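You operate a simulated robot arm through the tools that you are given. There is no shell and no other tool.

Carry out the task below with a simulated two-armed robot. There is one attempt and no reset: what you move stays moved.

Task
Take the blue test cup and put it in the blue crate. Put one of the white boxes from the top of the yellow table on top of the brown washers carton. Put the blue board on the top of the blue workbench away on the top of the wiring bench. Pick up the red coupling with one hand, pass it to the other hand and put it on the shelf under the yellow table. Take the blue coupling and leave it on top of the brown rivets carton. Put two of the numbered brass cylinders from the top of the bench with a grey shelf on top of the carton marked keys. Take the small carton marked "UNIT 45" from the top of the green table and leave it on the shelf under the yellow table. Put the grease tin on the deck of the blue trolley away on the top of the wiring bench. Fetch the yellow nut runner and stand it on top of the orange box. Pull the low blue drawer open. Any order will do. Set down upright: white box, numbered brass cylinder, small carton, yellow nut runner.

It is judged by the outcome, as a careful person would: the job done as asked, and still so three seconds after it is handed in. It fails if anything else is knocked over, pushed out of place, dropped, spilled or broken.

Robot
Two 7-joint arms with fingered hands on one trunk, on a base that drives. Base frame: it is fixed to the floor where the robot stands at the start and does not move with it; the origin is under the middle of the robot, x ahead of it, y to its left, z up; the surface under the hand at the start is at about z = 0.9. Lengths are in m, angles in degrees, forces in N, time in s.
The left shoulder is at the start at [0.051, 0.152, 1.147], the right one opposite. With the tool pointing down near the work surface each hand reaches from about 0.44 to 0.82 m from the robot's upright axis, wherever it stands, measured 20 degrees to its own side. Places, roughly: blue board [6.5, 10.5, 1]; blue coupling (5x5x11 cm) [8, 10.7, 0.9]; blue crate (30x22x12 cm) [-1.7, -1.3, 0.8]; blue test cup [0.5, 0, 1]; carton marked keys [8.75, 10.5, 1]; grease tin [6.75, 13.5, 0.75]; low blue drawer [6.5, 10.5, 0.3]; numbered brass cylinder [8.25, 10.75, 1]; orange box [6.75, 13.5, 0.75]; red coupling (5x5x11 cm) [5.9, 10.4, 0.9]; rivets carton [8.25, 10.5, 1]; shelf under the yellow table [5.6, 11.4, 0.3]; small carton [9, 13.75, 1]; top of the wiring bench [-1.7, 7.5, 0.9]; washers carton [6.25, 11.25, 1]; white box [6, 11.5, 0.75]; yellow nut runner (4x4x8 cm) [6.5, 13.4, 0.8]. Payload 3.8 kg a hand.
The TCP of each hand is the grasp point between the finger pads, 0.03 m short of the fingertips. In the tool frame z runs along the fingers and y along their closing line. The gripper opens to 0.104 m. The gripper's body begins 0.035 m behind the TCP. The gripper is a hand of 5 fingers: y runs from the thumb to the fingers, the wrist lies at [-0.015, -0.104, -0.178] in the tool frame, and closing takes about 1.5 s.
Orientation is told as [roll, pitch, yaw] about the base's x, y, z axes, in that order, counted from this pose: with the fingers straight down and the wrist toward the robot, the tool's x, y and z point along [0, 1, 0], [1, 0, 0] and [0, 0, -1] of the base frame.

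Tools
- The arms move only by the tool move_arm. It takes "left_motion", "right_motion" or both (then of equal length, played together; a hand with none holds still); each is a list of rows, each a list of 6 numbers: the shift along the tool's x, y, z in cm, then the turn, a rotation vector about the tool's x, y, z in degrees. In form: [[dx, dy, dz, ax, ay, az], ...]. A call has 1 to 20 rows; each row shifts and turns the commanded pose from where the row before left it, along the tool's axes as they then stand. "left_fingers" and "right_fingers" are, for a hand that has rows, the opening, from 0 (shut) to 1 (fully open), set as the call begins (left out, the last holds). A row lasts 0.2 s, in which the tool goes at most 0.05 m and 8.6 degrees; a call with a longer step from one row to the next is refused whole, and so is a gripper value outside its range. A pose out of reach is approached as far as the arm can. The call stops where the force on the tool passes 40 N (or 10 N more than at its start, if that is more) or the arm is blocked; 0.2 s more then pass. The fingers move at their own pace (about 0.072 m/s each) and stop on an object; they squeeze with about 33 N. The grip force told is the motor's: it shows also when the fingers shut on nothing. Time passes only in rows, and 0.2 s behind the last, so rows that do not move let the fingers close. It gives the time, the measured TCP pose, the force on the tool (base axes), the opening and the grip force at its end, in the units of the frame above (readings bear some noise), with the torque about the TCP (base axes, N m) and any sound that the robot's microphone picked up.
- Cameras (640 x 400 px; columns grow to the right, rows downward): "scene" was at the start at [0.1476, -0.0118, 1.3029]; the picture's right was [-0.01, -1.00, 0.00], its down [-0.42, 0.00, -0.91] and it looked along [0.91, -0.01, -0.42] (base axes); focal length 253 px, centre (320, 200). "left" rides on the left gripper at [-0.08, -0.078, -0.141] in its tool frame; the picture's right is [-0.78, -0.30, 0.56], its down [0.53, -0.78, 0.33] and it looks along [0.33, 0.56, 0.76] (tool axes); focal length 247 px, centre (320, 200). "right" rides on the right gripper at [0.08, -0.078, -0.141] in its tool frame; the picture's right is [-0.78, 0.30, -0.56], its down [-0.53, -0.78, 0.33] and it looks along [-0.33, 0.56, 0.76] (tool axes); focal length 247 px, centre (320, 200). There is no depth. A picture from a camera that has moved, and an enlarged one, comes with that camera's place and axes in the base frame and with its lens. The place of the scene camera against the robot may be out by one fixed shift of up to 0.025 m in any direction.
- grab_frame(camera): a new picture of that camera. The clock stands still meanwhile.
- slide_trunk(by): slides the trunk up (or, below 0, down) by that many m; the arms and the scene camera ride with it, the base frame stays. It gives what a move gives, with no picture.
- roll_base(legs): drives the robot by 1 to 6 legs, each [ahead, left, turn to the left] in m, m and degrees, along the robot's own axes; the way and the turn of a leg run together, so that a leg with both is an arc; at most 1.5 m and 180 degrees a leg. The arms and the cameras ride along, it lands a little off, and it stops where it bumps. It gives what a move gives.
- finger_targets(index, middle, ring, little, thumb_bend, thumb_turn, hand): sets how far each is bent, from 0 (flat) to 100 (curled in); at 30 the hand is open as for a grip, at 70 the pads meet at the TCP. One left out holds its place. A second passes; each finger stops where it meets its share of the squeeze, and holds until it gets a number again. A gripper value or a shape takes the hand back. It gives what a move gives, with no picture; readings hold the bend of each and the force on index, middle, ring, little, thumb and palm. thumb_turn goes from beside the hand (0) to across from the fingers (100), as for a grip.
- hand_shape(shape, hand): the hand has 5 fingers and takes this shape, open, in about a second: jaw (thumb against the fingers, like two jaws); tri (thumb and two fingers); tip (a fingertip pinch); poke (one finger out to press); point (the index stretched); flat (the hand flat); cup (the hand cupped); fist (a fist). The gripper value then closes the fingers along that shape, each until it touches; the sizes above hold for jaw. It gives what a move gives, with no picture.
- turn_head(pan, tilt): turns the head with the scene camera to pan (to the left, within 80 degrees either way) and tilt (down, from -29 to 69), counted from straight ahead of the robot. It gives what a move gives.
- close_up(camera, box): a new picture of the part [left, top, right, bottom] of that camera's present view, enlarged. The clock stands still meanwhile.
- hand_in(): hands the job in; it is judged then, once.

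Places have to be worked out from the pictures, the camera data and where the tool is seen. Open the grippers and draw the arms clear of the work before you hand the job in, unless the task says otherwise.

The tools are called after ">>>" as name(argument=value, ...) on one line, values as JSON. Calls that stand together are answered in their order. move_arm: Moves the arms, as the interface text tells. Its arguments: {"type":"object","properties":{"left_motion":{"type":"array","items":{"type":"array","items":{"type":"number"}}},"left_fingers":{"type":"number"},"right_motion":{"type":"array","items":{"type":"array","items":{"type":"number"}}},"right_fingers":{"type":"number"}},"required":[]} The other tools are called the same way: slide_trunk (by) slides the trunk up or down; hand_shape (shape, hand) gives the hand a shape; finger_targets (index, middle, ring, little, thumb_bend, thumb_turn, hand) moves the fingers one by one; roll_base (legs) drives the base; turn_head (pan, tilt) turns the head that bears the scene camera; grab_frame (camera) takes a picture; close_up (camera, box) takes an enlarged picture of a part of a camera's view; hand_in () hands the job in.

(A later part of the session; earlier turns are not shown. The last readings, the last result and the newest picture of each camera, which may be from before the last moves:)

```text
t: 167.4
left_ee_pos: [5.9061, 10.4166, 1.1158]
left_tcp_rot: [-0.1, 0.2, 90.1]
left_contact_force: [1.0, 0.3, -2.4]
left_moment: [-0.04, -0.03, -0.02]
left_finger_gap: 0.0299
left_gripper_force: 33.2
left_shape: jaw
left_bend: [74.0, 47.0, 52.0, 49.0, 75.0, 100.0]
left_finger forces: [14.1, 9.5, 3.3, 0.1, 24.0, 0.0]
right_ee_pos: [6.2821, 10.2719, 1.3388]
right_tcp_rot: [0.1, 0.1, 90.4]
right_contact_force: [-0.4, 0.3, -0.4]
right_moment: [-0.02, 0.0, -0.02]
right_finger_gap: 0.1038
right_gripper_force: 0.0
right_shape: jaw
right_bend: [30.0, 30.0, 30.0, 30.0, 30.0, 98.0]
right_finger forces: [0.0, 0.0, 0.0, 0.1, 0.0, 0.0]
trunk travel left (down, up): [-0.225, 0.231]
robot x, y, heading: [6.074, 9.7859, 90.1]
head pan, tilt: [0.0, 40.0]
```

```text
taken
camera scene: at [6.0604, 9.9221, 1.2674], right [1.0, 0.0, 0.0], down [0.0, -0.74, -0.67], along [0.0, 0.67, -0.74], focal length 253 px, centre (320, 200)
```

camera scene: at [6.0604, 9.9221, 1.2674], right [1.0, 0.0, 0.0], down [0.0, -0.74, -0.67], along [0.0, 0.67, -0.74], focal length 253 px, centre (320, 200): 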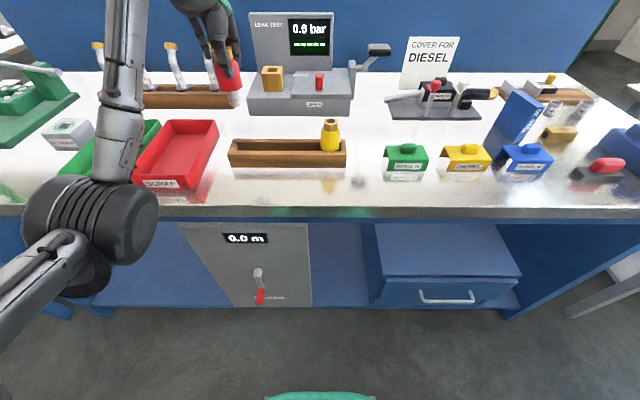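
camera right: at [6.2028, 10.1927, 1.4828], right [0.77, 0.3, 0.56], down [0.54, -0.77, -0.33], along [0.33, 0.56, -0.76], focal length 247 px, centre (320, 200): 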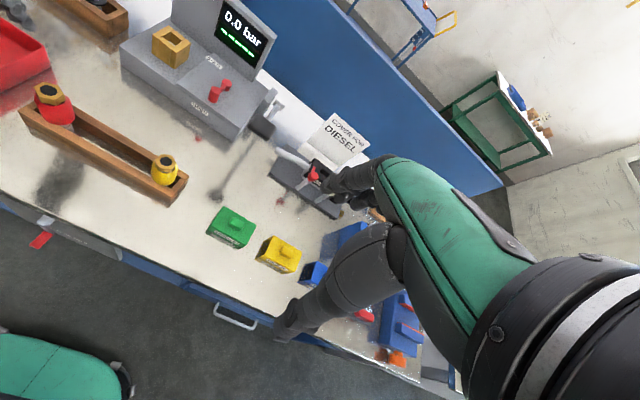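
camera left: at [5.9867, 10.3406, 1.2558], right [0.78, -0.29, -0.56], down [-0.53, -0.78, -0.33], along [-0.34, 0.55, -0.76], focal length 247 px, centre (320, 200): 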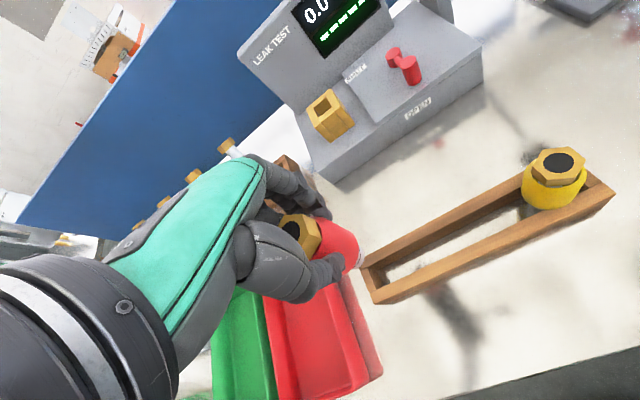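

The coupling is out of the tray. I back off from the bench to have free air for the handover, and look at the coupling closely.

>>> roll_base(legs=[[-0.4, 0, 0]])

>>> turn_head(pan=10, tilt=20)

>>> grab_frame(camera="scene")

>>> close_up(camera="scene", box=[200, 140, 360, 260])

```text
t: 169.8
left_ee_pos: [5.9111, 10.019, 1.1142]
left_tcp_rot: [0.0, 0.0, 89.9]
left_contact_force: [-0.1, -0.3, -3.4]
left_moment: [-0.03, -0.01, -0.02]
left_finger_gap: 0.03
left_gripper_force: 33.0
left_shape: jaw
left_bend: [74.0, 47.0, 52.0, 49.0, 75.0, 100.0]
left_finger forces: [14.2, 9.4, 3.4, 0.0, 24.0, 0.0]
right_ee_pos: [6.2863, 9.8711, 1.3384]
right_tcp_rot: [0.0, -0.1, 89.9]
right_contact_force: [0.5, 0.1, -0.1]
right_moment: [0.0, 0.0, -0.01]
right_finger_gap: 0.1037
right_gripper_force: 0.0
right_shape: jaw
right_bend: [30.0, 30.0, 30.0, 30.0, 30.0, 98.0]
right_finger forces: [0.0, 0.0, 0.1, 0.0, 0.0, 0.1]
trunk travel left (down, up): [-0.225, 0.231]
robot x, y, heading: [6.0708, 9.3879, 90.0]
head pan, tilt: [0.0, 40.0]
```

```text
t: 170.7
left_ee_pos: [5.9099, 10.0179, 1.1153]
left_tcp_rot: [-0.1, 0.0, 89.9]
left_contact_force: [-0.5, 0.9, -2.5]
left_moment: [-0.04, 0.0, 0.02]
left_finger_gap: 0.0297
left_gripper_force: 33.5
left_shape: jaw
left_bend: [74.0, 47.0, 52.0, 49.0, 75.0, 100.0]
left_finger forces: [14.2, 9.4, 3.4, 0.0, 24.0, 0.0]
right_ee_pos: [6.2857, 9.8704, 1.3389]
right_tcp_rot: [0.0, 0.1, 89.9]
right_contact_force: [0.6, -0.3, 0.2]
right_moment: [0.01, -0.03, 0.01]
right_finger_gap: 0.1036
right_gripper_force: 0.1
right_shape: jaw
right_bend: [30.0, 30.0, 30.0, 30.0, 30.0, 98.0]
right_finger forces: [0.0, 0.0, 0.0, 0.1, 0.1, 0.0]
trunk travel left (down, up): [-0.225, 0.231]
robot x, y, heading: [6.0731, 9.3845, 90.2]
head pan, tilt: [10.0, 20.0]
```

```text
taken
camera scene: at [6.0458, 9.533, 1.2976], right [0.99, 0.17, -0.02], down [0.06, -0.47, -0.88], along [-0.16, 0.87, -0.47], focal length 253 px, centre (320, 200)
```

scene: 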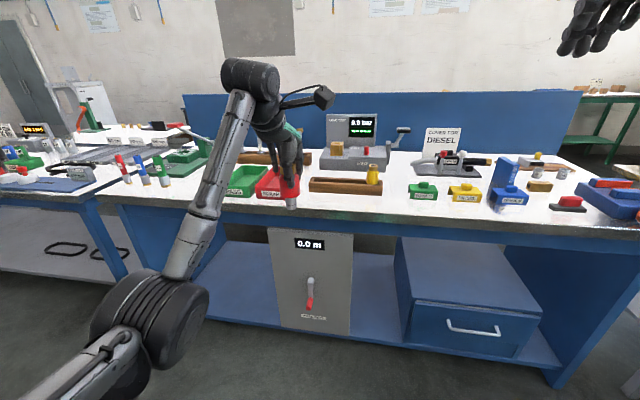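

```text
3.33 times, centred on (280, 200) of scene
camera zoom: at [6.0458, 9.533, 1.2976], right [0.99, 0.17, -0.02], down [0.06, -0.47, -0.88], along [-0.16, 0.87, -0.47], focal length 844 px, centre (453, 200)
```

zoom: 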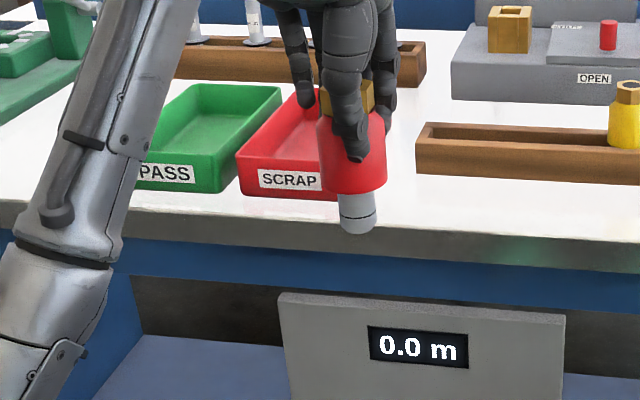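

The coupling has a brass nut, a 5 cm red body and a thin silver stub; the lower red part and the stub are free. I bring it to the middle in front of me and turn the right hand to point left.

>>> move_arm(left_motion=[[-2.7, -1.7, -1.2, 0, 0, 0], [-2.7, -1.7, -1.2, 0, 0, 0], [-2.9, -1.6, -1.1, 0, 0, 0], [0, 0, 0, 0, 0, 0], [0, 0, 0, 0, 0, 0], [0, 0, 0, 0, 0, 0], [0, 0, 0, 0, 0, 0], [0, 0, 0, 0, 0, 0], [0, 0, 0, 0, 0, 0], [0, 0, 0, 0, 0, 0], [0, 0, 0, 0, 0, 0], [0, 0, 0, 0, 0, 0]], right_motion=[[-2, 0, 0, 0, 8.2, 0], [0, 0, 0, 0, 8.2, 0], [0, 0, 0, 0, 8.2, 0], [0, 0, 0, 0, 8.2, 0], [0, 0, 0, 0, 8.2, 0], [0, 0, 0, 0, 8.2, 0], [0, 0, 0, 0, 8.2, 0], [0, 0, 0, 0, 8.2, 0], [0, 0, 0, 0, 8.2, 0], [0, 0, 0, 0, 8.2, 0], [0, 0, 0, 0, 8.0, 0], [0, 0, 0, 0, 0, 0]], right_fingers=1)

>>> grab_frame(camera="scene")

```text
t: 173.3
left_ee_pos: [5.9919, 9.9693, 1.1499]
left_tcp_rot: [0.1, -0.1, 89.9]
left_contact_force: [0.3, 0.0, -2.9]
left_moment: [-0.01, 0.03, 0.03]
left_finger_gap: 0.0297
left_gripper_force: 33.3
left_shape: jaw
left_bend: [74.0, 47.0, 53.0, 49.0, 75.0, 100.0]
left_finger forces: [14.3, 9.5, 3.3, 0.0, 23.9, 0.0]
right_ee_pos: [6.306, 9.8692, 1.3396]
right_tcp_rot: [90.1, 0.1, 89.9]
right_contact_force: [0.2, -0.3, -0.9]
right_moment: [0.02, 0.0, -0.01]
right_finger_gap: 0.1037
right_gripper_force: 0.0
right_shape: jaw
right_bend: [30.0, 30.0, 30.0, 30.0, 30.0, 98.0]
right_finger forces: [0.0, 0.0, 0.0, 0.1, 0.1, 0.1]
trunk travel left (down, up): [-0.225, 0.231]
robot x, y, heading: [6.0706, 9.3898, 89.6]
head pan, tilt: [10.0, 20.0]
```

```text
taken
camera scene: at [6.0457, 9.533, 1.2977], right [0.99, 0.17, -0.02], down [0.06, -0.47, -0.88], along [-0.16, 0.87, -0.47], focal length 253 px, centre (320, 200)
```

scene: 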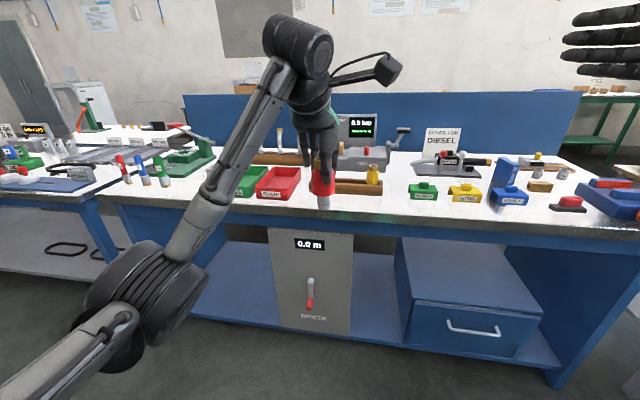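

The right hand now points left. I bring it forward and down to the right of the coupling's free lower part.

>>> move_arm(right_motion=[[-3.5, 1.7, 0, 0, 0, 0], [-3.5, 1.7, 0, 0, 0, 0], [-3.5, 1.7, 0, 0, 0, 0], [-3.5, 1.7, 0, 0, 0, 0], [-3.5, 1.7, 0, 0, 0, 0], [-3.5, 1.5, 0, 0, 0, 0], [-3.2, 0, 0, 0, 0, 0], [0, 0, 4, 0, 0, 0], [0, 0, 4, 0, 0, 0], [0, 0, 4, 0, 0, 0], [0, 0, 4, 0, 0, 0], [0, 0, 2.4, 0, 0, 0], [0, 0, 0, 0, 0, 0]])

>>> grab_frame(camera="scene")

>>> grab_frame(camera="right")

```text
t: 176.1
left_ee_pos: [5.9931, 9.9672, 1.1504]
left_tcp_rot: [0.0, 0.0, 89.8]
left_contact_force: [-0.9, -0.2, -2.7]
left_moment: [0.0, 0.0, -0.01]
left_finger_gap: 0.0298
left_gripper_force: 33.5
left_shape: jaw
left_bend: [74.0, 47.0, 53.0, 49.0, 75.0, 100.0]
left_finger forces: [14.1, 9.4, 3.5, 0.0, 24.0, 0.0]
right_ee_pos: [6.1218, 9.9701, 1.0971]
right_tcp_rot: [90.1, 0.0, 89.9]
right_contact_force: [-0.5, 0.9, -0.5]
right_moment: [-0.04, -0.01, -0.01]
right_finger_gap: 0.1037
right_gripper_force: 0.0
right_shape: jaw
right_bend: [30.0, 30.0, 30.0, 30.0, 30.0, 98.0]
right_finger forces: [0.0, 0.1, 0.0, 0.1, 0.0, 0.0]
trunk travel left (down, up): [-0.225, 0.231]
robot x, y, heading: [6.0737, 9.3873, 89.7]
head pan, tilt: [10.0, 20.0]
```

```text
taken
camera scene: at [6.0461, 9.533, 1.2976], right [0.99, 0.17, -0.02], down [0.06, -0.47, -0.88], along [-0.16, 0.87, -0.47], focal length 253 px, centre (320, 200)
```

scene: 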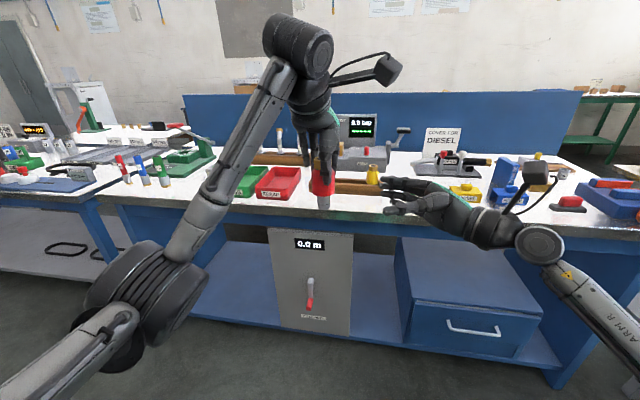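

```text
taken
camera right: at [6.262, 9.8926, 1.1791], right [0.56, 0.3, -0.78], down [-0.33, -0.78, -0.54], along [-0.76, 0.56, -0.33], focal length 247 px, centre (320, 200)
```

right: 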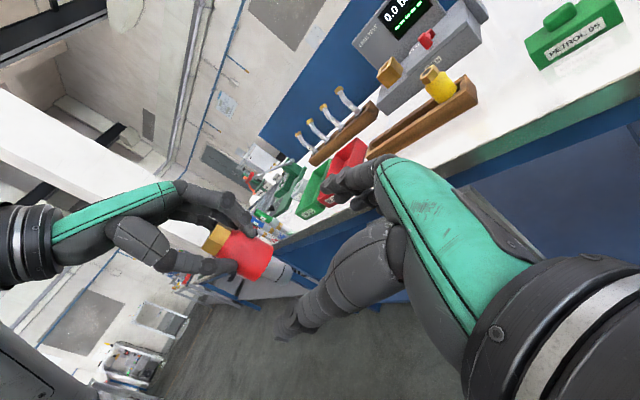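

The right hand lines up with the free lower part (red edge at z≈1.10, stub down to 1.065). I move it 10 cm left with the hand open and check.

>>> move_arm(right_motion=[[0, 0, 4, 0, 0, 0], [0, 0, 3, 0, 0, 0], [0, 0, 3, 0, 0, 0], [0, 0, 0, 0, 0, 0]])

>>> grab_frame(camera="right")

>>> close_up(camera="scene", box=[240, 110, 480, 260])

```text
t: 177.1
left_ee_pos: [5.9938, 9.9687, 1.1482]
left_tcp_rot: [-0.1, -0.1, 89.8]
left_contact_force: [0.2, 0.5, -2.7]
left_moment: [-0.02, -0.02, 0.01]
left_finger_gap: 0.0297
left_gripper_force: 32.9
left_shape: jaw
left_bend: [74.0, 47.0, 53.0, 49.0, 75.0, 100.0]
left_finger forces: [14.2, 9.6, 3.5, 0.2, 24.0, 0.0]
right_ee_pos: [6.0226, 9.9714, 1.0963]
right_tcp_rot: [90.1, 0.0, 89.9]
right_contact_force: [-1.0, -0.9, -0.2]
right_moment: [0.0, 0.02, 0.01]
right_finger_gap: 0.1038
right_gripper_force: 0.0
right_shape: jaw
right_bend: [30.0, 30.0, 30.0, 30.0, 30.0, 98.0]
right_finger forces: [0.0, 0.1, 0.0, 0.0, 0.0, 0.1]
trunk travel left (down, up): [-0.225, 0.231]
robot x, y, heading: [6.0751, 9.3871, 90.0]
head pan, tilt: [10.0, 20.0]
```

```text
taken
camera right: at [6.164, 9.8925, 1.1792], right [0.56, 0.3, -0.78], down [-0.33, -0.78, -0.54], along [-0.76, 0.56, -0.33], focal length 247 px, centre (320, 200)
```

right: 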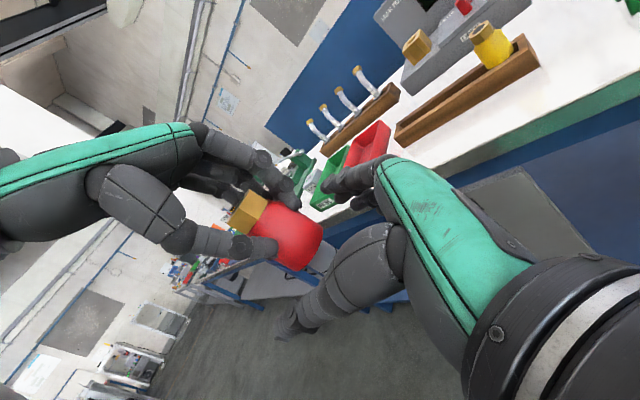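

```text
2.67 times, centred on (360, 185) of scene
camera zoom: at [6.0461, 9.533, 1.2976], right [0.99, 0.17, -0.02], down [0.06, -0.47, -0.88], along [-0.16, 0.87, -0.47], focal length 675 px, centre (213, 240)
```

zoom: 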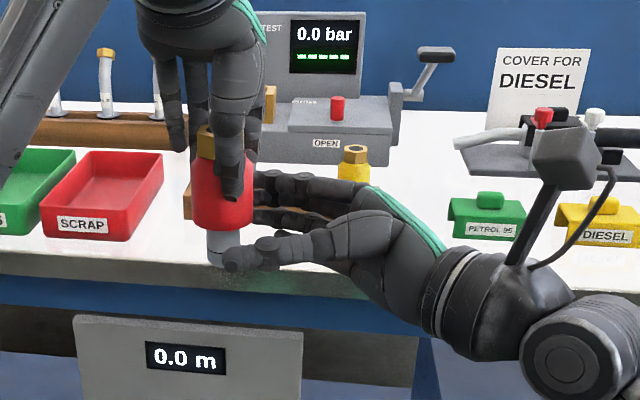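

The right hand straddles the stub and lower red body just under the left fingertips. I lower 4 mm, move the last 3 cm and close the right hand.

>>> move_arm(right_motion=[[-0.4, 0, 1.5, 0, 0, 0], [0, 0, 1.4, 0, 0, 0], [0, 0, 0, 0, 0, 0]])

>>> move_arm(right_motion=[[0, 0, 0, 0, 0, 0], [0, 0, 0, 0, 0, 0], [0, 0, 0, 0, 0, 0], [0, 0, 0, 0, 0, 0], [0, 0, 0, 0, 0, 0], [0, 0, 0, 0, 0, 0], [0, 0, 0, 0, 0, 0], [0, 0, 0, 0, 0, 0]], right_fingers=0)

>>> grab_frame(camera="right")

>>> close_up(camera="scene", box=[240, 110, 480, 260])

```text
t: 177.9
left_ee_pos: [5.9931, 9.9696, 1.1499]
left_tcp_rot: [0.1, 0.0, 89.8]
left_contact_force: [-0.4, 0.6, -2.1]
left_moment: [0.01, -0.04, 0.01]
left_finger_gap: 0.03
left_gripper_force: 33.2
left_shape: jaw
left_bend: [74.0, 47.0, 53.0, 49.0, 75.0, 100.0]
left_finger forces: [14.2, 9.5, 3.5, 0.1, 24.0, 0.1]
right_ee_pos: [5.9933, 9.9698, 1.0929]
right_tcp_rot: [90.1, 0.0, 90.0]
right_contact_force: [0.2, 0.1, 1.1]
right_moment: [-0.03, 0.0, 0.03]
right_finger_gap: 0.1036
right_gripper_force: 0.0
right_shape: jaw
right_bend: [30.0, 30.0, 30.0, 30.0, 30.0, 98.0]
right_finger forces: [0.0, 0.0, 0.0, 0.0, 0.0, 0.0]
trunk travel left (down, up): [-0.225, 0.231]
robot x, y, heading: [6.0726, 9.3873, 89.9]
head pan, tilt: [10.0, 20.0]
```

```text
t: 179.7
left_ee_pos: [5.9932, 9.9693, 1.1494]
left_tcp_rot: [0.0, -0.1, 89.8]
left_contact_force: [4.0, 3.0, 1.9]
left_moment: [0.09, -0.21, -0.15]
left_finger_gap: 0.0298
left_gripper_force: 32.8
left_shape: jaw
left_bend: [74.0, 46.0, 52.0, 49.0, 76.0, 100.0]
left_finger forces: [17.9, 10.0, 3.1, 0.1, 23.7, 0.0]
right_ee_pos: [5.9937, 9.9698, 1.0934]
right_tcp_rot: [90.0, 0.0, 90.0]
right_contact_force: [-3.9, -3.0, -0.3]
right_moment: [0.04, -0.03, 0.14]
right_finger_gap: 0.0213
right_gripper_force: 33.2
right_shape: jaw
right_bend: [75.0, 65.0, 61.0, 59.0, 75.0, 100.0]
right_finger forces: [13.2, 5.5, 2.9, 0.1, 25.0, 0.0]
trunk travel left (down, up): [-0.225, 0.231]
robot x, y, heading: [6.0718, 9.3843, 89.9]
head pan, tilt: [10.0, 20.0]
```

```text
taken
camera right: at [6.1342, 9.8919, 1.1755], right [0.56, 0.3, -0.78], down [-0.33, -0.78, -0.53], along [-0.76, 0.56, -0.33], focal length 247 px, centre (320, 200)
```

right: 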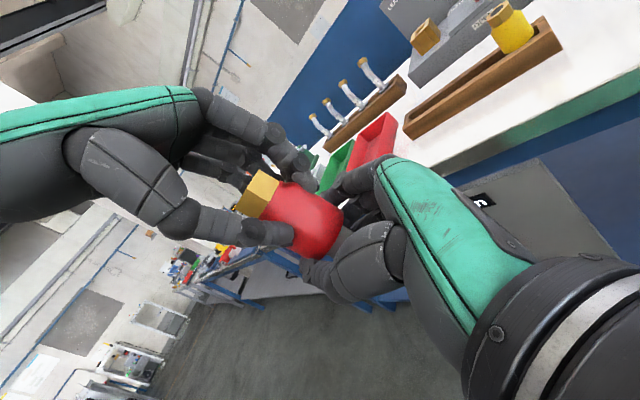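

```text
2.67 times, centred on (360, 185) of scene
camera zoom: at [6.0458, 9.5331, 1.2976], right [0.99, 0.17, -0.02], down [0.06, -0.47, -0.88], along [-0.16, 0.87, -0.47], focal length 675 px, centre (213, 240)
```

zoom: 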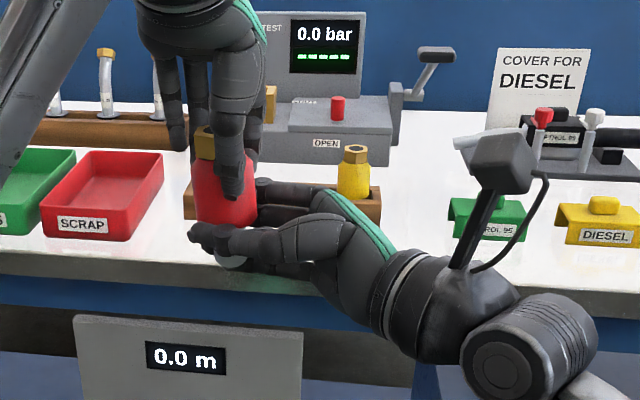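

The right hand holds the stub (33 N) and the left the top. I open the left hand.

>>> move_arm(left_motion=[[0, 0, 0, 0, 0, 0], [0, 0, 0, 0, 0, 0], [0, 0, 0, 0, 0, 0], [0, 0, 0, 0, 0, 0], [0, 0, 0, 0, 0, 0], [0, 0, 0, 0, 0, 0]], left_fingers=1)

>>> grab_frame(camera="right")

>>> close_up(camera="scene", box=[240, 110, 480, 260])

```text
t: 181.1
left_ee_pos: [5.9926, 9.9679, 1.1491]
left_tcp_rot: [0.0, 0.0, 89.7]
left_contact_force: [0.5, 0.3, -0.5]
left_moment: [0.01, -0.02, -0.01]
left_finger_gap: 0.1036
left_gripper_force: 0.1
left_shape: jaw
left_bend: [30.0, 30.0, 30.0, 30.0, 30.0, 98.0]
left_finger forces: [0.0, 0.1, 0.0, 0.0, 0.0, 0.0]
right_ee_pos: [5.9932, 9.97, 1.0939]
right_tcp_rot: [90.0, 0.0, 89.9]
right_contact_force: [0.9, -0.1, -2.1]
right_moment: [-0.02, -0.04, -0.01]
right_finger_gap: 0.0196
right_gripper_force: 33.2
right_shape: jaw
right_bend: [75.0, 72.0, 72.0, 59.0, 80.0, 100.0]
right_finger forces: [15.0, 0.4, 0.1, 0.0, 24.6, 0.0]
trunk travel left (down, up): [-0.225, 0.231]
robot x, y, heading: [6.0714, 9.3867, 89.9]
head pan, tilt: [10.0, 20.0]
```

```text
taken
camera right: at [6.1344, 9.8919, 1.1757], right [0.56, 0.3, -0.78], down [-0.33, -0.78, -0.54], along [-0.76, 0.56, -0.33], focal length 247 px, centre (320, 200)
```

right: 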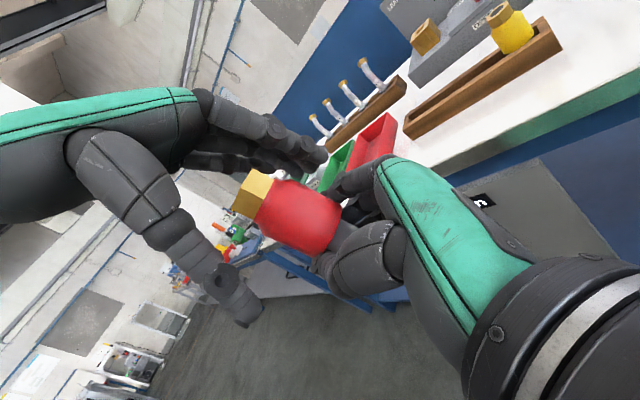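

```text
2.67 times, centred on (360, 185) of scene
camera zoom: at [6.0458, 9.5331, 1.2976], right [0.99, 0.17, -0.02], down [0.06, -0.47, -0.88], along [-0.16, 0.87, -0.47], focal length 675 px, centre (213, 240)
```

zoom: 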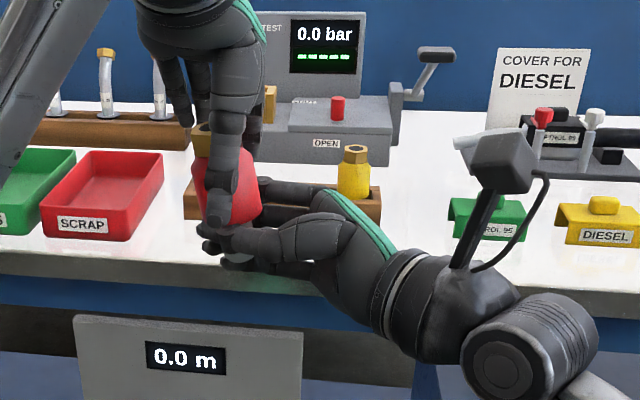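

The right hand holds it (slightly tilted). I raise the left hand straight up, clear of the coupling, then look.

>>> move_arm(left_motion=[[0, 0, -2, 0, 0, 0], [0, 0, -3, 0, 0, 0], [0, 0, -4, 0, 0, 0], [0, 0, -4, 0, 0, 0], [4, 0, 0, 0, 0, 0], [4, 0, 0, 0, 0, 0], [4, 0, 0, 0, 0, 0], [0, 0, 0, 0, 0, 0]])

>>> grab_frame(camera="right")

>>> close_up(camera="scene", box=[240, 110, 480, 260])

>>> grab_frame(camera="left")

```text
t: 182.9
left_ee_pos: [5.8722, 9.968, 1.2782]
left_tcp_rot: [0.0, 0.0, 89.9]
left_contact_force: [0.6, 0.5, -0.1]
left_moment: [0.02, 0.0, -0.03]
left_finger_gap: 0.1039
left_gripper_force: 0.0
left_shape: jaw
left_bend: [30.0, 30.0, 30.0, 30.0, 30.0, 98.0]
left_finger forces: [0.1, 0.0, 0.0, 0.0, 0.0, 0.0]
right_ee_pos: [5.9934, 9.9695, 1.0937]
right_tcp_rot: [90.1, 0.0, 89.9]
right_contact_force: [-0.5, 0.8, -3.4]
right_moment: [-0.02, -0.03, -0.01]
right_finger_gap: 0.0198
right_gripper_force: 33.1
right_shape: jaw
right_bend: [75.0, 72.0, 72.0, 59.0, 80.0, 100.0]
right_finger forces: [14.8, 0.5, 0.1, 0.0, 24.4, 0.0]
trunk travel left (down, up): [-0.225, 0.231]
robot x, y, heading: [6.0753, 9.3895, 89.8]
head pan, tilt: [10.0, 20.0]
```

```text
taken
camera right: at [6.1348, 9.8921, 1.1756], right [0.56, 0.29, -0.78], down [-0.33, -0.78, -0.53], along [-0.76, 0.56, -0.33], focal length 247 px, centre (320, 200)
```

right: 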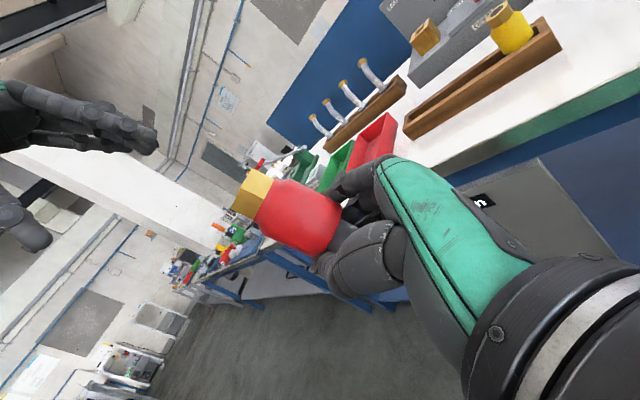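

```text
2.67 times, centred on (360, 185) of scene
camera zoom: at [6.0462, 9.5333, 1.2976], right [0.99, 0.17, -0.02], down [0.06, -0.47, -0.88], along [-0.16, 0.87, -0.47], focal length 675 px, centre (213, 240)
```

zoom: 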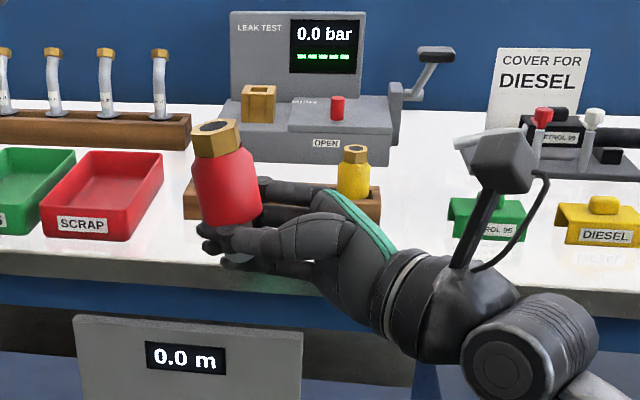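

```text
taken
camera left: at [5.952, 9.8916, 1.4201], right [0.77, -0.3, -0.56], down [-0.54, -0.78, -0.33], along [-0.33, 0.56, -0.76], focal length 247 px, centre (320, 200)
```

left: 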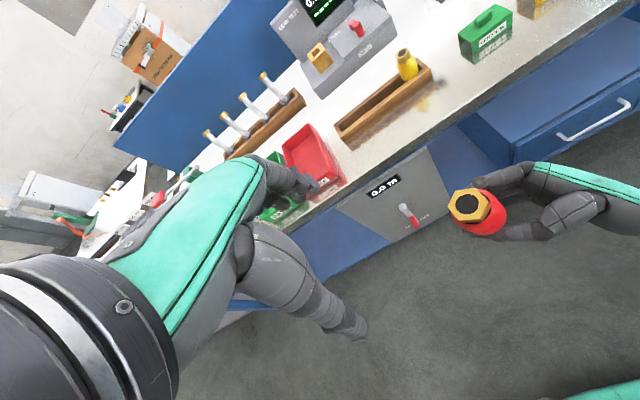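

The handover worked: the right hand alone holds the coupling. Before driving, I carry it up and to the right side, then drive to stand before the drawer (handle judged at ≈[6.53,10.29,0.36]) to open it with the free left hand.

>>> move_arm(right_motion=[[2.5, -1, -3, 0, 0, 0], [2.5, -1, -3.5, 0, 0, 0], [2.5, -1, -3.5, 0, 0, 0], [2.5, -1, -3.5, 0, 0, 0], [2.5, -1, -3.5, 0, 0, 0], [2.5, -1, -3.5, 0, 0, 0], [2.5, -1, -3.5, 0, 0, 0], [2.5, -1, -3.5, 0, 0, 0], [2, 0, 0, 0, 0, 0], [0, 0, 0, 0, 0, 0]])

>>> grab_frame(camera="right")

>>> roll_base(legs=[[0, -0.6, 0]])

>>> turn_head(pan=15, tilt=50)

>>> grab_frame(camera="scene")

```text
t: 185.1
left_ee_pos: [5.8717, 9.9683, 1.2781]
left_tcp_rot: [0.0, 0.0, 89.8]
left_contact_force: [-0.7, 0.3, -0.3]
left_moment: [-0.02, 0.02, -0.03]
left_finger_gap: 0.1036
left_gripper_force: 0.1
left_shape: jaw
left_bend: [30.0, 30.0, 30.0, 30.0, 30.0, 98.0]
left_finger forces: [0.0, 0.0, 0.0, 0.0, 0.1, 0.0]
right_ee_pos: [6.2681, 9.8908, 1.3123]
right_tcp_rot: [89.9, 0.0, 89.9]
right_contact_force: [0.7, -0.5, -3.7]
right_moment: [-0.02, 0.04, 0.01]
right_finger_gap: 0.0196
right_gripper_force: 32.9
right_shape: jaw
right_bend: [75.0, 72.0, 72.0, 59.0, 80.0, 100.0]
right_finger forces: [14.8, 0.4, 0.0, 0.0, 23.0, 0.0]
trunk travel left (down, up): [-0.225, 0.231]
robot x, y, heading: [6.0732, 9.3887, 90.0]
head pan, tilt: [10.0, 20.0]
```

```text
taken
camera right: at [6.4088, 9.8138, 1.3953], right [0.56, 0.29, -0.78], down [-0.33, -0.78, -0.53], along [-0.76, 0.56, -0.33], focal length 247 px, centre (320, 200)
```

right: 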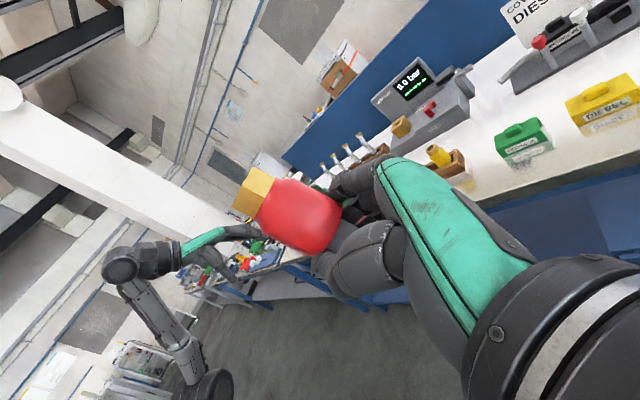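

```text
t: 188.4
left_ee_pos: [6.4605, 9.9681, 1.2788]
left_tcp_rot: [0.0, -0.1, 89.6]
left_contact_force: [0.2, -0.2, 0.5]
left_moment: [0.0, -0.02, -0.02]
left_finger_gap: 0.1037
left_gripper_force: 0.1
left_shape: jaw
left_bend: [30.0, 30.0, 30.0, 30.0, 30.0, 98.0]
left_finger forces: [0.0, 0.0, 0.0, 0.0, 0.0, 0.0]
right_ee_pos: [6.8548, 9.8892, 1.3134]
right_tcp_rot: [90.0, 0.0, 89.7]
right_contact_force: [-0.1, -0.8, -1.5]
right_moment: [0.03, -0.03, 0.0]
right_finger_gap: 0.0194
right_gripper_force: 33.1
right_shape: jaw
right_bend: [75.0, 72.0, 72.0, 59.0, 80.0, 100.0]
right_finger forces: [14.7, 0.5, 0.0, 0.0, 23.0, 0.1]
trunk travel left (down, up): [-0.225, 0.231]
robot x, y, heading: [6.6542, 9.3858, 89.7]
head pan, tilt: [10.0, 20.0]
```

```text
t: 189.4
left_ee_pos: [6.4591, 9.9666, 1.2785]
left_tcp_rot: [0.0, 0.1, 89.6]
left_contact_force: [-0.3, -0.1, 0.4]
left_moment: [-0.02, 0.01, 0.04]
left_finger_gap: 0.1037
left_gripper_force: 0.1
left_shape: jaw
left_bend: [30.0, 30.0, 30.0, 30.0, 30.0, 98.0]
left_finger forces: [0.1, 0.1, 0.0, 0.1, 0.0, 0.0]
right_ee_pos: [6.8552, 9.888, 1.3125]
right_tcp_rot: [90.0, 0.0, 89.7]
right_contact_force: [-0.9, -0.1, -2.2]
right_moment: [-0.02, 0.0, 0.03]
right_finger_gap: 0.0193
right_gripper_force: 33.1
right_shape: jaw
right_bend: [75.0, 72.0, 72.0, 59.0, 80.0, 100.0]
right_finger forces: [14.8, 0.4, 0.1, 0.0, 23.0, 0.1]
trunk travel left (down, up): [-0.225, 0.231]
robot x, y, heading: [6.6581, 9.3845, 89.8]
head pan, tilt: [15.0, 50.0]
```

```text
taken
camera scene: at [6.6288, 9.5071, 1.255], right [0.97, 0.25, -0.04], down [0.19, -0.82, -0.53], along [-0.16, 0.51, -0.85], focal length 253 px, centre (320, 200)
```

scene: 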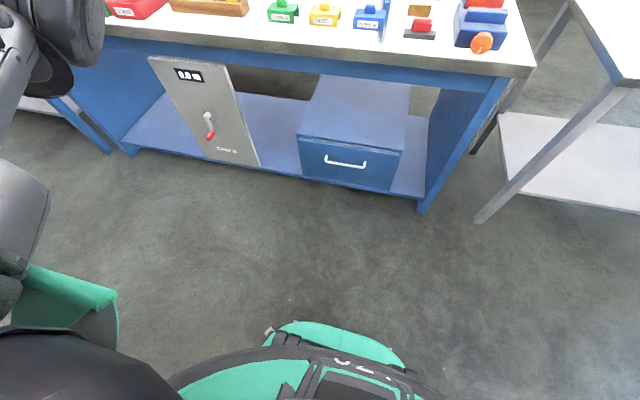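

The handle is at ≈[6.527,10.29,0.365]. I lower the trunk, tilt the left hand 45° forward and bring it down in the free space in front of me.

>>> slide_trunk(by=-0.22)

>>> move_arm(left_motion=[[0, 0, 0, -7.5, 0, 0], [0, 0, 0, -7.5, 0, 0], [0, 0, 0, -7.5, 0, 0], [0, 0, 0, -7.5, 0, 0], [0, 0, 0, -7.5, 0, 0], [0, 0, 0, -7.5, 0, 0], [-0.6, -3.34, 3.08, 0, 0, 0], [-0.6, -3.34, 3.08, 0, 0, 0], [-0.6, -3.34, 3.08, 0, 0, 0], [-0.6, -3.34, 3.08, 0, 0, 0], [-0.6, -3.34, 3.08, 0, 0, 0], [-0.6, -3.34, 3.08, 0, 0, 0], [-0.6, -3.34, 3.08, 0, 0, 0], [-0.6, -3.34, 3.08, 0, 0, 0], [-0.6, -3.34, 3.08, 0, 0, 0], [-0.6, -3.34, 3.08, 0, 0, 0], [-0.6, -3.34, 3.08, 0, 0, 0], [0, 0, 0, 0, 0, 0]])

>>> grab_frame(camera="left")

>>> grab_frame(camera="scene")

```text
t: 191.7
left_ee_pos: [6.4603, 9.966, 1.0601]
left_tcp_rot: [0.1, 0.0, 89.8]
left_contact_force: [-0.3, 0.2, 0.7]
left_moment: [-0.01, 0.0, 0.0]
left_finger_gap: 0.1038
left_gripper_force: 0.0
left_shape: jaw
left_bend: [30.0, 30.0, 30.0, 30.0, 30.0, 98.0]
left_finger forces: [0.1, 0.0, 0.1, 0.1, 0.0, 0.0]
right_ee_pos: [6.8565, 9.8873, 1.0934]
right_tcp_rot: [90.0, -0.1, 89.8]
right_contact_force: [-0.3, 0.0, -1.6]
right_moment: [-0.02, -0.01, -0.03]
right_finger_gap: 0.0197
right_gripper_force: 32.8
right_shape: jaw
right_bend: [75.0, 72.0, 72.0, 59.0, 80.0, 100.0]
right_finger forces: [14.6, 0.4, 0.0, 0.1, 23.0, 0.1]
trunk travel left (down, up): [-0.005, 0.451]
robot x, y, heading: [6.6572, 9.3855, 89.7]
head pan, tilt: [15.0, 50.0]
```

```text
t: 195.5
left_ee_pos: [6.5311, 9.9713, 0.5664]
left_tcp_rot: [0.1, -44.9, 89.7]
left_contact_force: [0.4, -0.3, 0.6]
left_moment: [0.0, 0.03, 0.0]
left_finger_gap: 0.1038
left_gripper_force: 0.0
left_shape: jaw
left_bend: [30.0, 30.0, 30.0, 30.0, 30.0, 98.0]
left_finger forces: [0.0, 0.1, 0.0, 0.1, 0.1, 0.0]
left hand out of reach, approached as far as the arm can: row 9, 10, 11
right_ee_pos: [6.8555, 9.889, 1.0926]
right_tcp_rot: [90.0, 0.0, 89.8]
right_contact_force: [0.3, 0.7, -2.2]
right_moment: [-0.02, 0.04, -0.02]
right_finger_gap: 0.0197
right_gripper_force: 33.2
right_shape: jaw
right_bend: [75.0, 72.0, 72.0, 59.0, 80.0, 100.0]
right_finger forces: [14.7, 0.4, 0.0, 0.0, 23.0, 0.0]
trunk travel left (down, up): [-0.005, 0.451]
robot x, y, heading: [6.6576, 9.3871, 89.6]
head pan, tilt: [15.0, 50.0]
```

```text
taken
camera left: at [6.6101, 9.8168, 0.6114], right [0.78, 0.18, -0.6], down [-0.54, -0.31, -0.78], along [-0.33, 0.93, -0.15], focal length 247 px, centre (320, 200)
```

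left: 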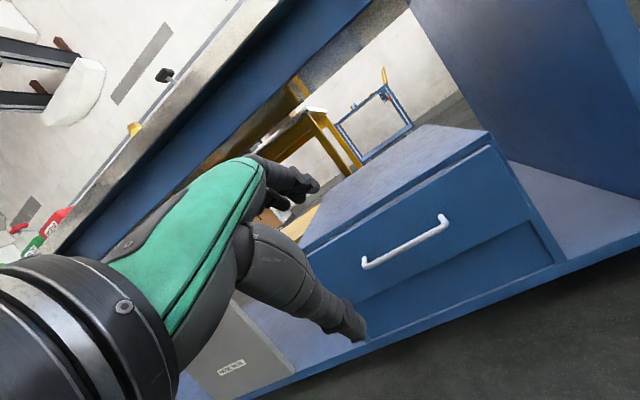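

```text
taken
camera scene: at [6.6295, 9.6457, 0.9447], right [0.97, 0.22, -0.13], down [0.19, -0.96, -0.18], along [-0.17, 0.15, -0.97], focal length 253 px, centre (320, 200)
```

scene: 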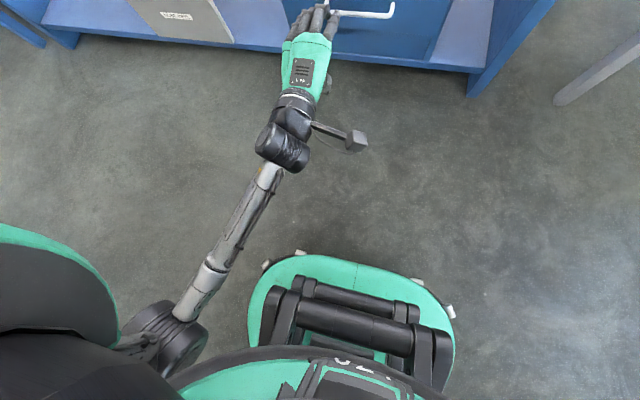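

I zoom in on the handle through the left camera to judge its stand-off from the drawer front.

>>> close_up(camera="left", box=[340, 190, 500, 290])

```text
4.00 times, centred on (420, 240) of left
camera zoom: at [6.6101, 9.8168, 0.6114], right [0.78, 0.18, -0.6], down [-0.54, -0.31, -0.78], along [-0.33, 0.93, -0.15], focal length 988 px, centre (-80, 40)
```

zoom: 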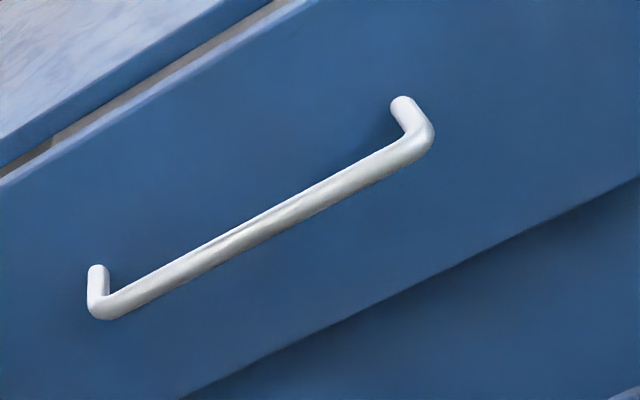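

The bar stands off about 4.5 cm, so the fingers fit behind it. I drive 0.25 m nearer with the hand at its present height.

>>> roll_base(legs=[[0.25, 0, 0]])

>>> move_arm(left_motion=[[0, -2.6, 2.9, 0, 0, 0], [0, -2.6, 2.9, 0, 0, 0], [0, -2.6, 2.9, 0, 0, 0], [0, 0, 0, 0, 0, 0]], left_fingers=0.45)

>>> grab_frame(camera="left")

>>> grab_frame(camera="scene")

```text
t: 197.3
left_ee_pos: [6.536, 10.2212, 0.5667]
left_tcp_rot: [0.0, -44.9, 89.3]
left_contact_force: [0.0, 0.3, 0.2]
left_moment: [0.03, 0.02, -0.02]
left_finger_gap: 0.1039
left_gripper_force: 0.0
left_shape: jaw
left_bend: [30.0, 30.0, 30.0, 30.0, 30.0, 98.0]
left_finger forces: [0.0, 0.0, 0.0, 0.0, 0.0, 0.0]
right_ee_pos: [6.8602, 10.137, 1.0923]
right_tcp_rot: [90.0, 0.0, 89.5]
right_contact_force: [-0.6, 0.9, -2.8]
right_moment: [0.0, 0.0, 0.04]
right_finger_gap: 0.0196
right_gripper_force: 33.0
right_shape: jaw
right_bend: [75.0, 72.0, 72.0, 59.0, 80.0, 100.0]
right_finger forces: [14.7, 0.4, 0.1, 0.1, 23.0, 0.0]
trunk travel left (down, up): [-0.005, 0.451]
robot x, y, heading: [6.6577, 9.63, 89.7]
head pan, tilt: [15.0, 50.0]
```

```text
t: 198.0
left_ee_pos: [6.4888, 10.2137, 0.4511]
left_tcp_rot: [15.0, -42.6, 74.5]
left_contact_force: [-1.0, -0.6, -0.1]
left_moment: [0.0, 0.01, 0.03]
left_finger_gap: 0.0469
left_gripper_force: 0.0
left_shape: jaw
left_bend: [74.0, 47.0, 43.0, 42.0, 71.0, 100.0]
left_finger forces: [0.0, 0.0, 0.0, 0.0, 0.0, 0.0]
right_ee_pos: [6.8587, 10.1374, 1.0885]
right_tcp_rot: [89.9, 0.2, 89.6]
right_contact_force: [0.4, 0.2, -2.8]
right_moment: [-0.02, -0.04, 0.0]
right_finger_gap: 0.0194
right_gripper_force: 33.1
right_shape: jaw
right_bend: [75.0, 72.0, 72.0, 59.0, 80.0, 100.0]
right_finger forces: [14.8, 0.5, 0.0, 0.0, 23.1, 0.2]
trunk travel left (down, up): [-0.005, 0.451]
robot x, y, heading: [6.6606, 9.6333, 89.4]
head pan, tilt: [15.0, 50.0]
stopped in row 3 (left hand): the arm was blocked; the commanded pose is now the measured one
```

```text
taken
camera left: at [6.5631, 10.053, 0.4839], right [0.66, 0.11, -0.74], down [-0.7, -0.27, -0.66], along [-0.27, 0.96, -0.1], focal length 247 px, centre (320, 200)
```

left: 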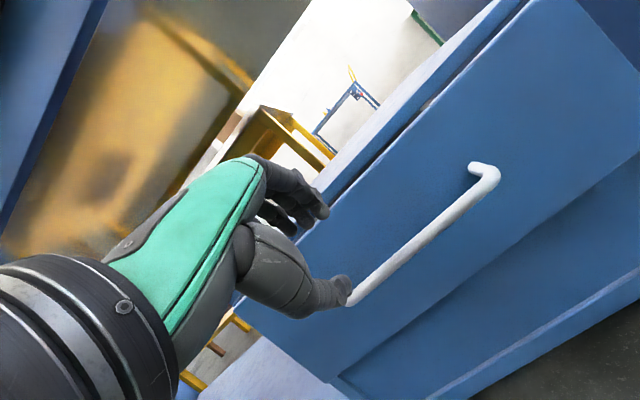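

```text
taken
camera scene: at [6.6326, 9.8954, 0.9422], right [0.97, 0.21, -0.13], down [0.19, -0.97, -0.18], along [-0.17, 0.15, -0.97], focal length 253 px, centre (320, 200)
```

scene: 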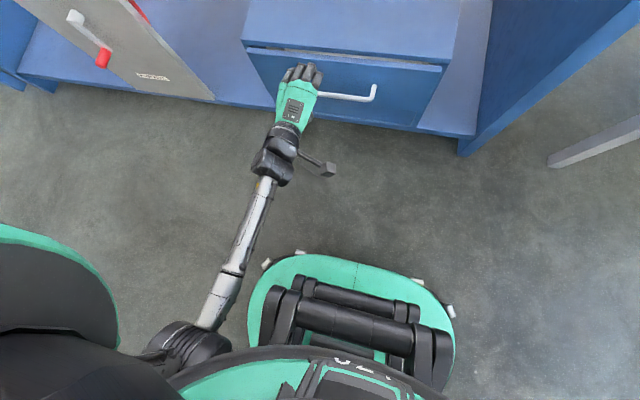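

The arm jammed in a folded posture (no contact force), twisting the hand 15°. I back the base 0.13 m so the arm can work more stretched, and straighten the hand.

>>> roll_base(legs=[[-0.15, 0, 0]])

>>> move_arm(left_motion=[[0, 2, -1, 0, 0, 0], [0, 1, 1, -1.2, -2, -5.5], [0, 1, 1, -1.2, -2, -5.5], [0, 0, 0, 0, 0, 0]])

>>> grab_frame(camera="left")

```text
t: 199.4
left_ee_pos: [6.4866, 10.0612, 0.4557]
left_tcp_rot: [15.2, -42.9, 74.5]
left_contact_force: [-0.5, -0.2, -0.6]
left_moment: [0.0, -0.01, 0.01]
left_finger_gap: 0.047
left_gripper_force: 0.1
left_shape: jaw
left_bend: [74.0, 47.0, 43.0, 42.0, 71.0, 100.0]
left_finger forces: [0.1, 0.0, 0.0, 0.0, 0.1, 0.1]
right_ee_pos: [6.8564, 9.982, 1.0942]
right_tcp_rot: [90.0, -0.2, 89.6]
right_contact_force: [0.7, -0.9, -2.6]
right_moment: [0.02, -0.01, -0.01]
right_finger_gap: 0.0195
right_gripper_force: 33.5
right_shape: jaw
right_bend: [75.0, 72.0, 72.0, 59.0, 80.0, 100.0]
right_finger forces: [14.7, 0.5, 0.0, 0.0, 23.2, 0.0]
trunk travel left (down, up): [-0.005, 0.451]
robot x, y, heading: [6.6586, 9.4794, 89.7]
head pan, tilt: [15.0, 50.0]
```

```text
t: 200.6
left_ee_pos: [6.4687, 10.0892, 0.464]
left_tcp_rot: [7.6, -45.5, 82.8]
left_contact_force: [0.5, 0.2, -1.0]
left_moment: [-0.01, 0.03, 0.02]
left_finger_gap: 0.0472
left_gripper_force: 0.1
left_shape: jaw
left_bend: [74.0, 47.0, 43.0, 42.0, 71.0, 100.0]
left_finger forces: [0.0, 0.0, 0.0, 0.0, 0.0, 0.0]
right_ee_pos: [6.8568, 9.9831, 1.0918]
right_tcp_rot: [89.9, 0.1, 89.7]
right_contact_force: [0.9, 1.0, -2.5]
right_moment: [-0.04, -0.03, 0.01]
right_finger_gap: 0.0197
right_gripper_force: 32.7
right_shape: jaw
right_bend: [75.0, 72.0, 72.0, 59.0, 80.0, 100.0]
right_finger forces: [14.6, 0.4, 0.0, 0.1, 23.2, 0.0]
trunk travel left (down, up): [-0.005, 0.451]
robot x, y, heading: [6.662, 9.4805, 89.5]
head pan, tilt: [15.0, 50.0]
stopped in row 4 (left hand): the arm was blocked; the commanded pose is now the measured one
```

```text
taken
camera left: at [6.549, 9.932, 0.4984], right [0.72, 0.17, -0.67], down [-0.61, -0.29, -0.73], along [-0.32, 0.94, -0.1], focal length 247 px, centre (320, 200)
```

left: 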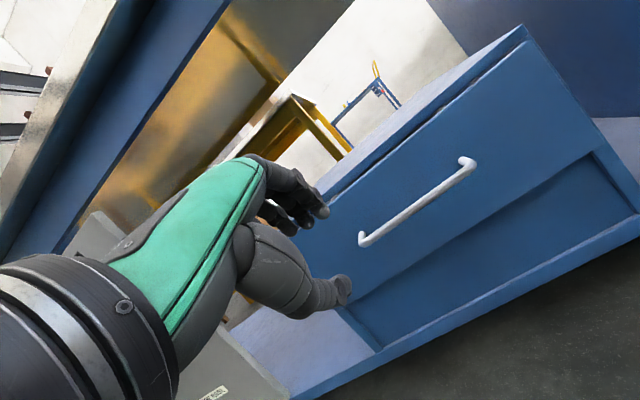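

The arm still limits itself there. I stretch the hand forward and a bit up, unpitching it toward straight down, to find a freer posture.

>>> move_arm(left_motion=[[0, 3, 1.5, 0, 0, 0], [0, 2, 2, 4, 0, 0], [0, 2, 2, 4, 0, -3], [0, 0, 0, 4, 0, -3], [0, 0, 0, 4, 0, -3], [0, 0, 0, 0, 0, 0]])

>>> grab_frame(camera="scene")

```text
t: 202.0
left_ee_pos: [6.4704, 10.1766, 0.4693]
left_tcp_rot: [0.5, -29.7, 95.2]
left_contact_force: [0.4, -0.1, -0.6]
left_moment: [0.02, 0.02, 0.02]
left_finger_gap: 0.047
left_gripper_force: 0.0
left_shape: jaw
left_bend: [74.0, 47.0, 43.0, 42.0, 71.0, 100.0]
left_finger forces: [0.1, 0.1, 0.1, 0.0, 0.1, 0.1]
right_ee_pos: [6.8572, 9.9841, 1.0935]
right_tcp_rot: [90.0, 0.1, 89.6]
right_contact_force: [0.4, 0.7, -2.4]
right_moment: [0.01, 0.0, 0.03]
right_finger_gap: 0.0198
right_gripper_force: 33.3
right_shape: jaw
right_bend: [75.0, 72.0, 72.0, 59.0, 80.0, 100.0]
right_finger forces: [14.6, 0.4, 0.0, 0.1, 23.1, 0.0]
trunk travel left (down, up): [-0.005, 0.451]
robot x, y, heading: [6.6599, 9.481, 89.5]
head pan, tilt: [15.0, 50.0]
```

```text
taken
camera scene: at [6.6307, 9.7417, 0.9446], right [0.97, 0.22, -0.13], down [0.19, -0.96, -0.18], along [-0.17, 0.15, -0.97], focal length 253 px, centre (320, 200)
```

scene: 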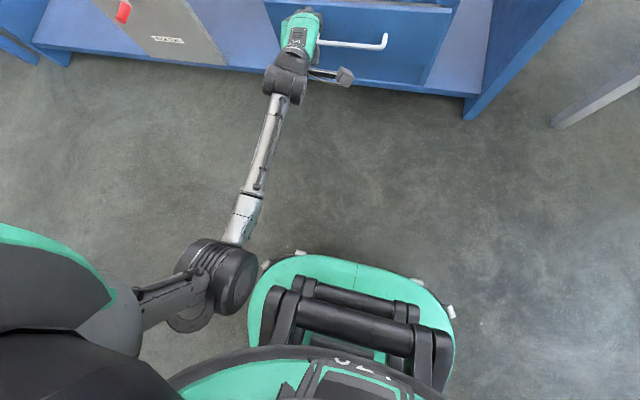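

That posture works (pitch −30°). I go to the pre-grasp point just above and in front of the bar and check with the left camera.

>>> move_arm(left_motion=[[-1.2, 0.8, 2.2, 0, 0, 1.5], [-1.2, 0.8, 2.3, 0, 0, 1.5], [-1.0, 0.8, 2.3, 0, 0, 1.5], [0, 0, 0, 0, 0, 0]])

>>> grab_frame(camera="left")

>>> close_up(camera="scene", box=[220, 0, 440, 130])

```text
t: 203.0
left_ee_pos: [6.5039, 10.2353, 0.4269]
left_tcp_rot: [2.5, -29.8, 90.4]
left_contact_force: [0.7, 0.2, 0.1]
left_moment: [0.0, 0.01, 0.02]
left_finger_gap: 0.0469
left_gripper_force: 0.0
left_shape: jaw
left_bend: [74.0, 47.0, 43.0, 42.0, 71.0, 100.0]
left_finger forces: [0.0, 0.0, 0.0, 0.1, 0.0, 0.0]
right_ee_pos: [6.8563, 9.9841, 1.0933]
right_tcp_rot: [89.9, 0.0, 89.7]
right_contact_force: [-0.9, -0.2, -3.3]
right_moment: [-0.03, -0.04, -0.01]
right_finger_gap: 0.0196
right_gripper_force: 33.1
right_shape: jaw
right_bend: [75.0, 72.0, 72.0, 59.0, 81.0, 100.0]
right_finger forces: [14.6, 0.3, 0.0, 0.0, 23.2, 0.0]
trunk travel left (down, up): [-0.005, 0.451]
robot x, y, heading: [6.6594, 9.4821, 89.4]
head pan, tilt: [15.0, 50.0]
```

```text
taken
camera left: at [6.5916, 10.1013, 0.5066], right [0.75, 0.04, -0.66], down [-0.55, -0.52, -0.65], along [-0.37, 0.85, -0.37], focal length 247 px, centre (320, 200)
```

left: 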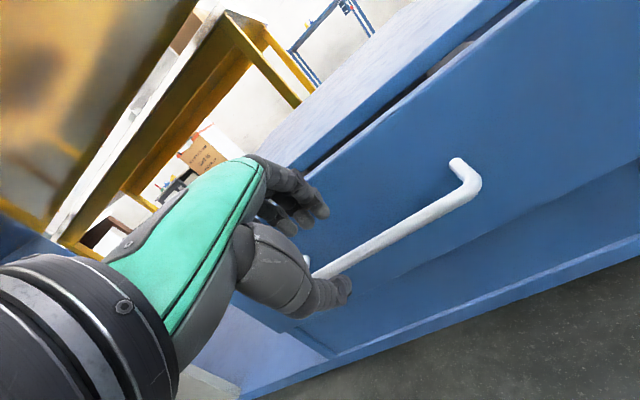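

```text
2.91 times, centred on (330, 65) of scene
camera zoom: at [6.6307, 9.7415, 0.9448], right [0.97, 0.22, -0.13], down [0.19, -0.96, -0.18], along [-0.17, 0.15, -0.97], focal length 736 px, centre (291, 593)
```

zoom: 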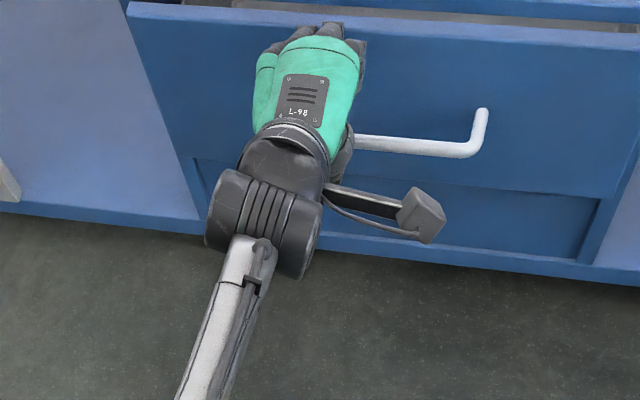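

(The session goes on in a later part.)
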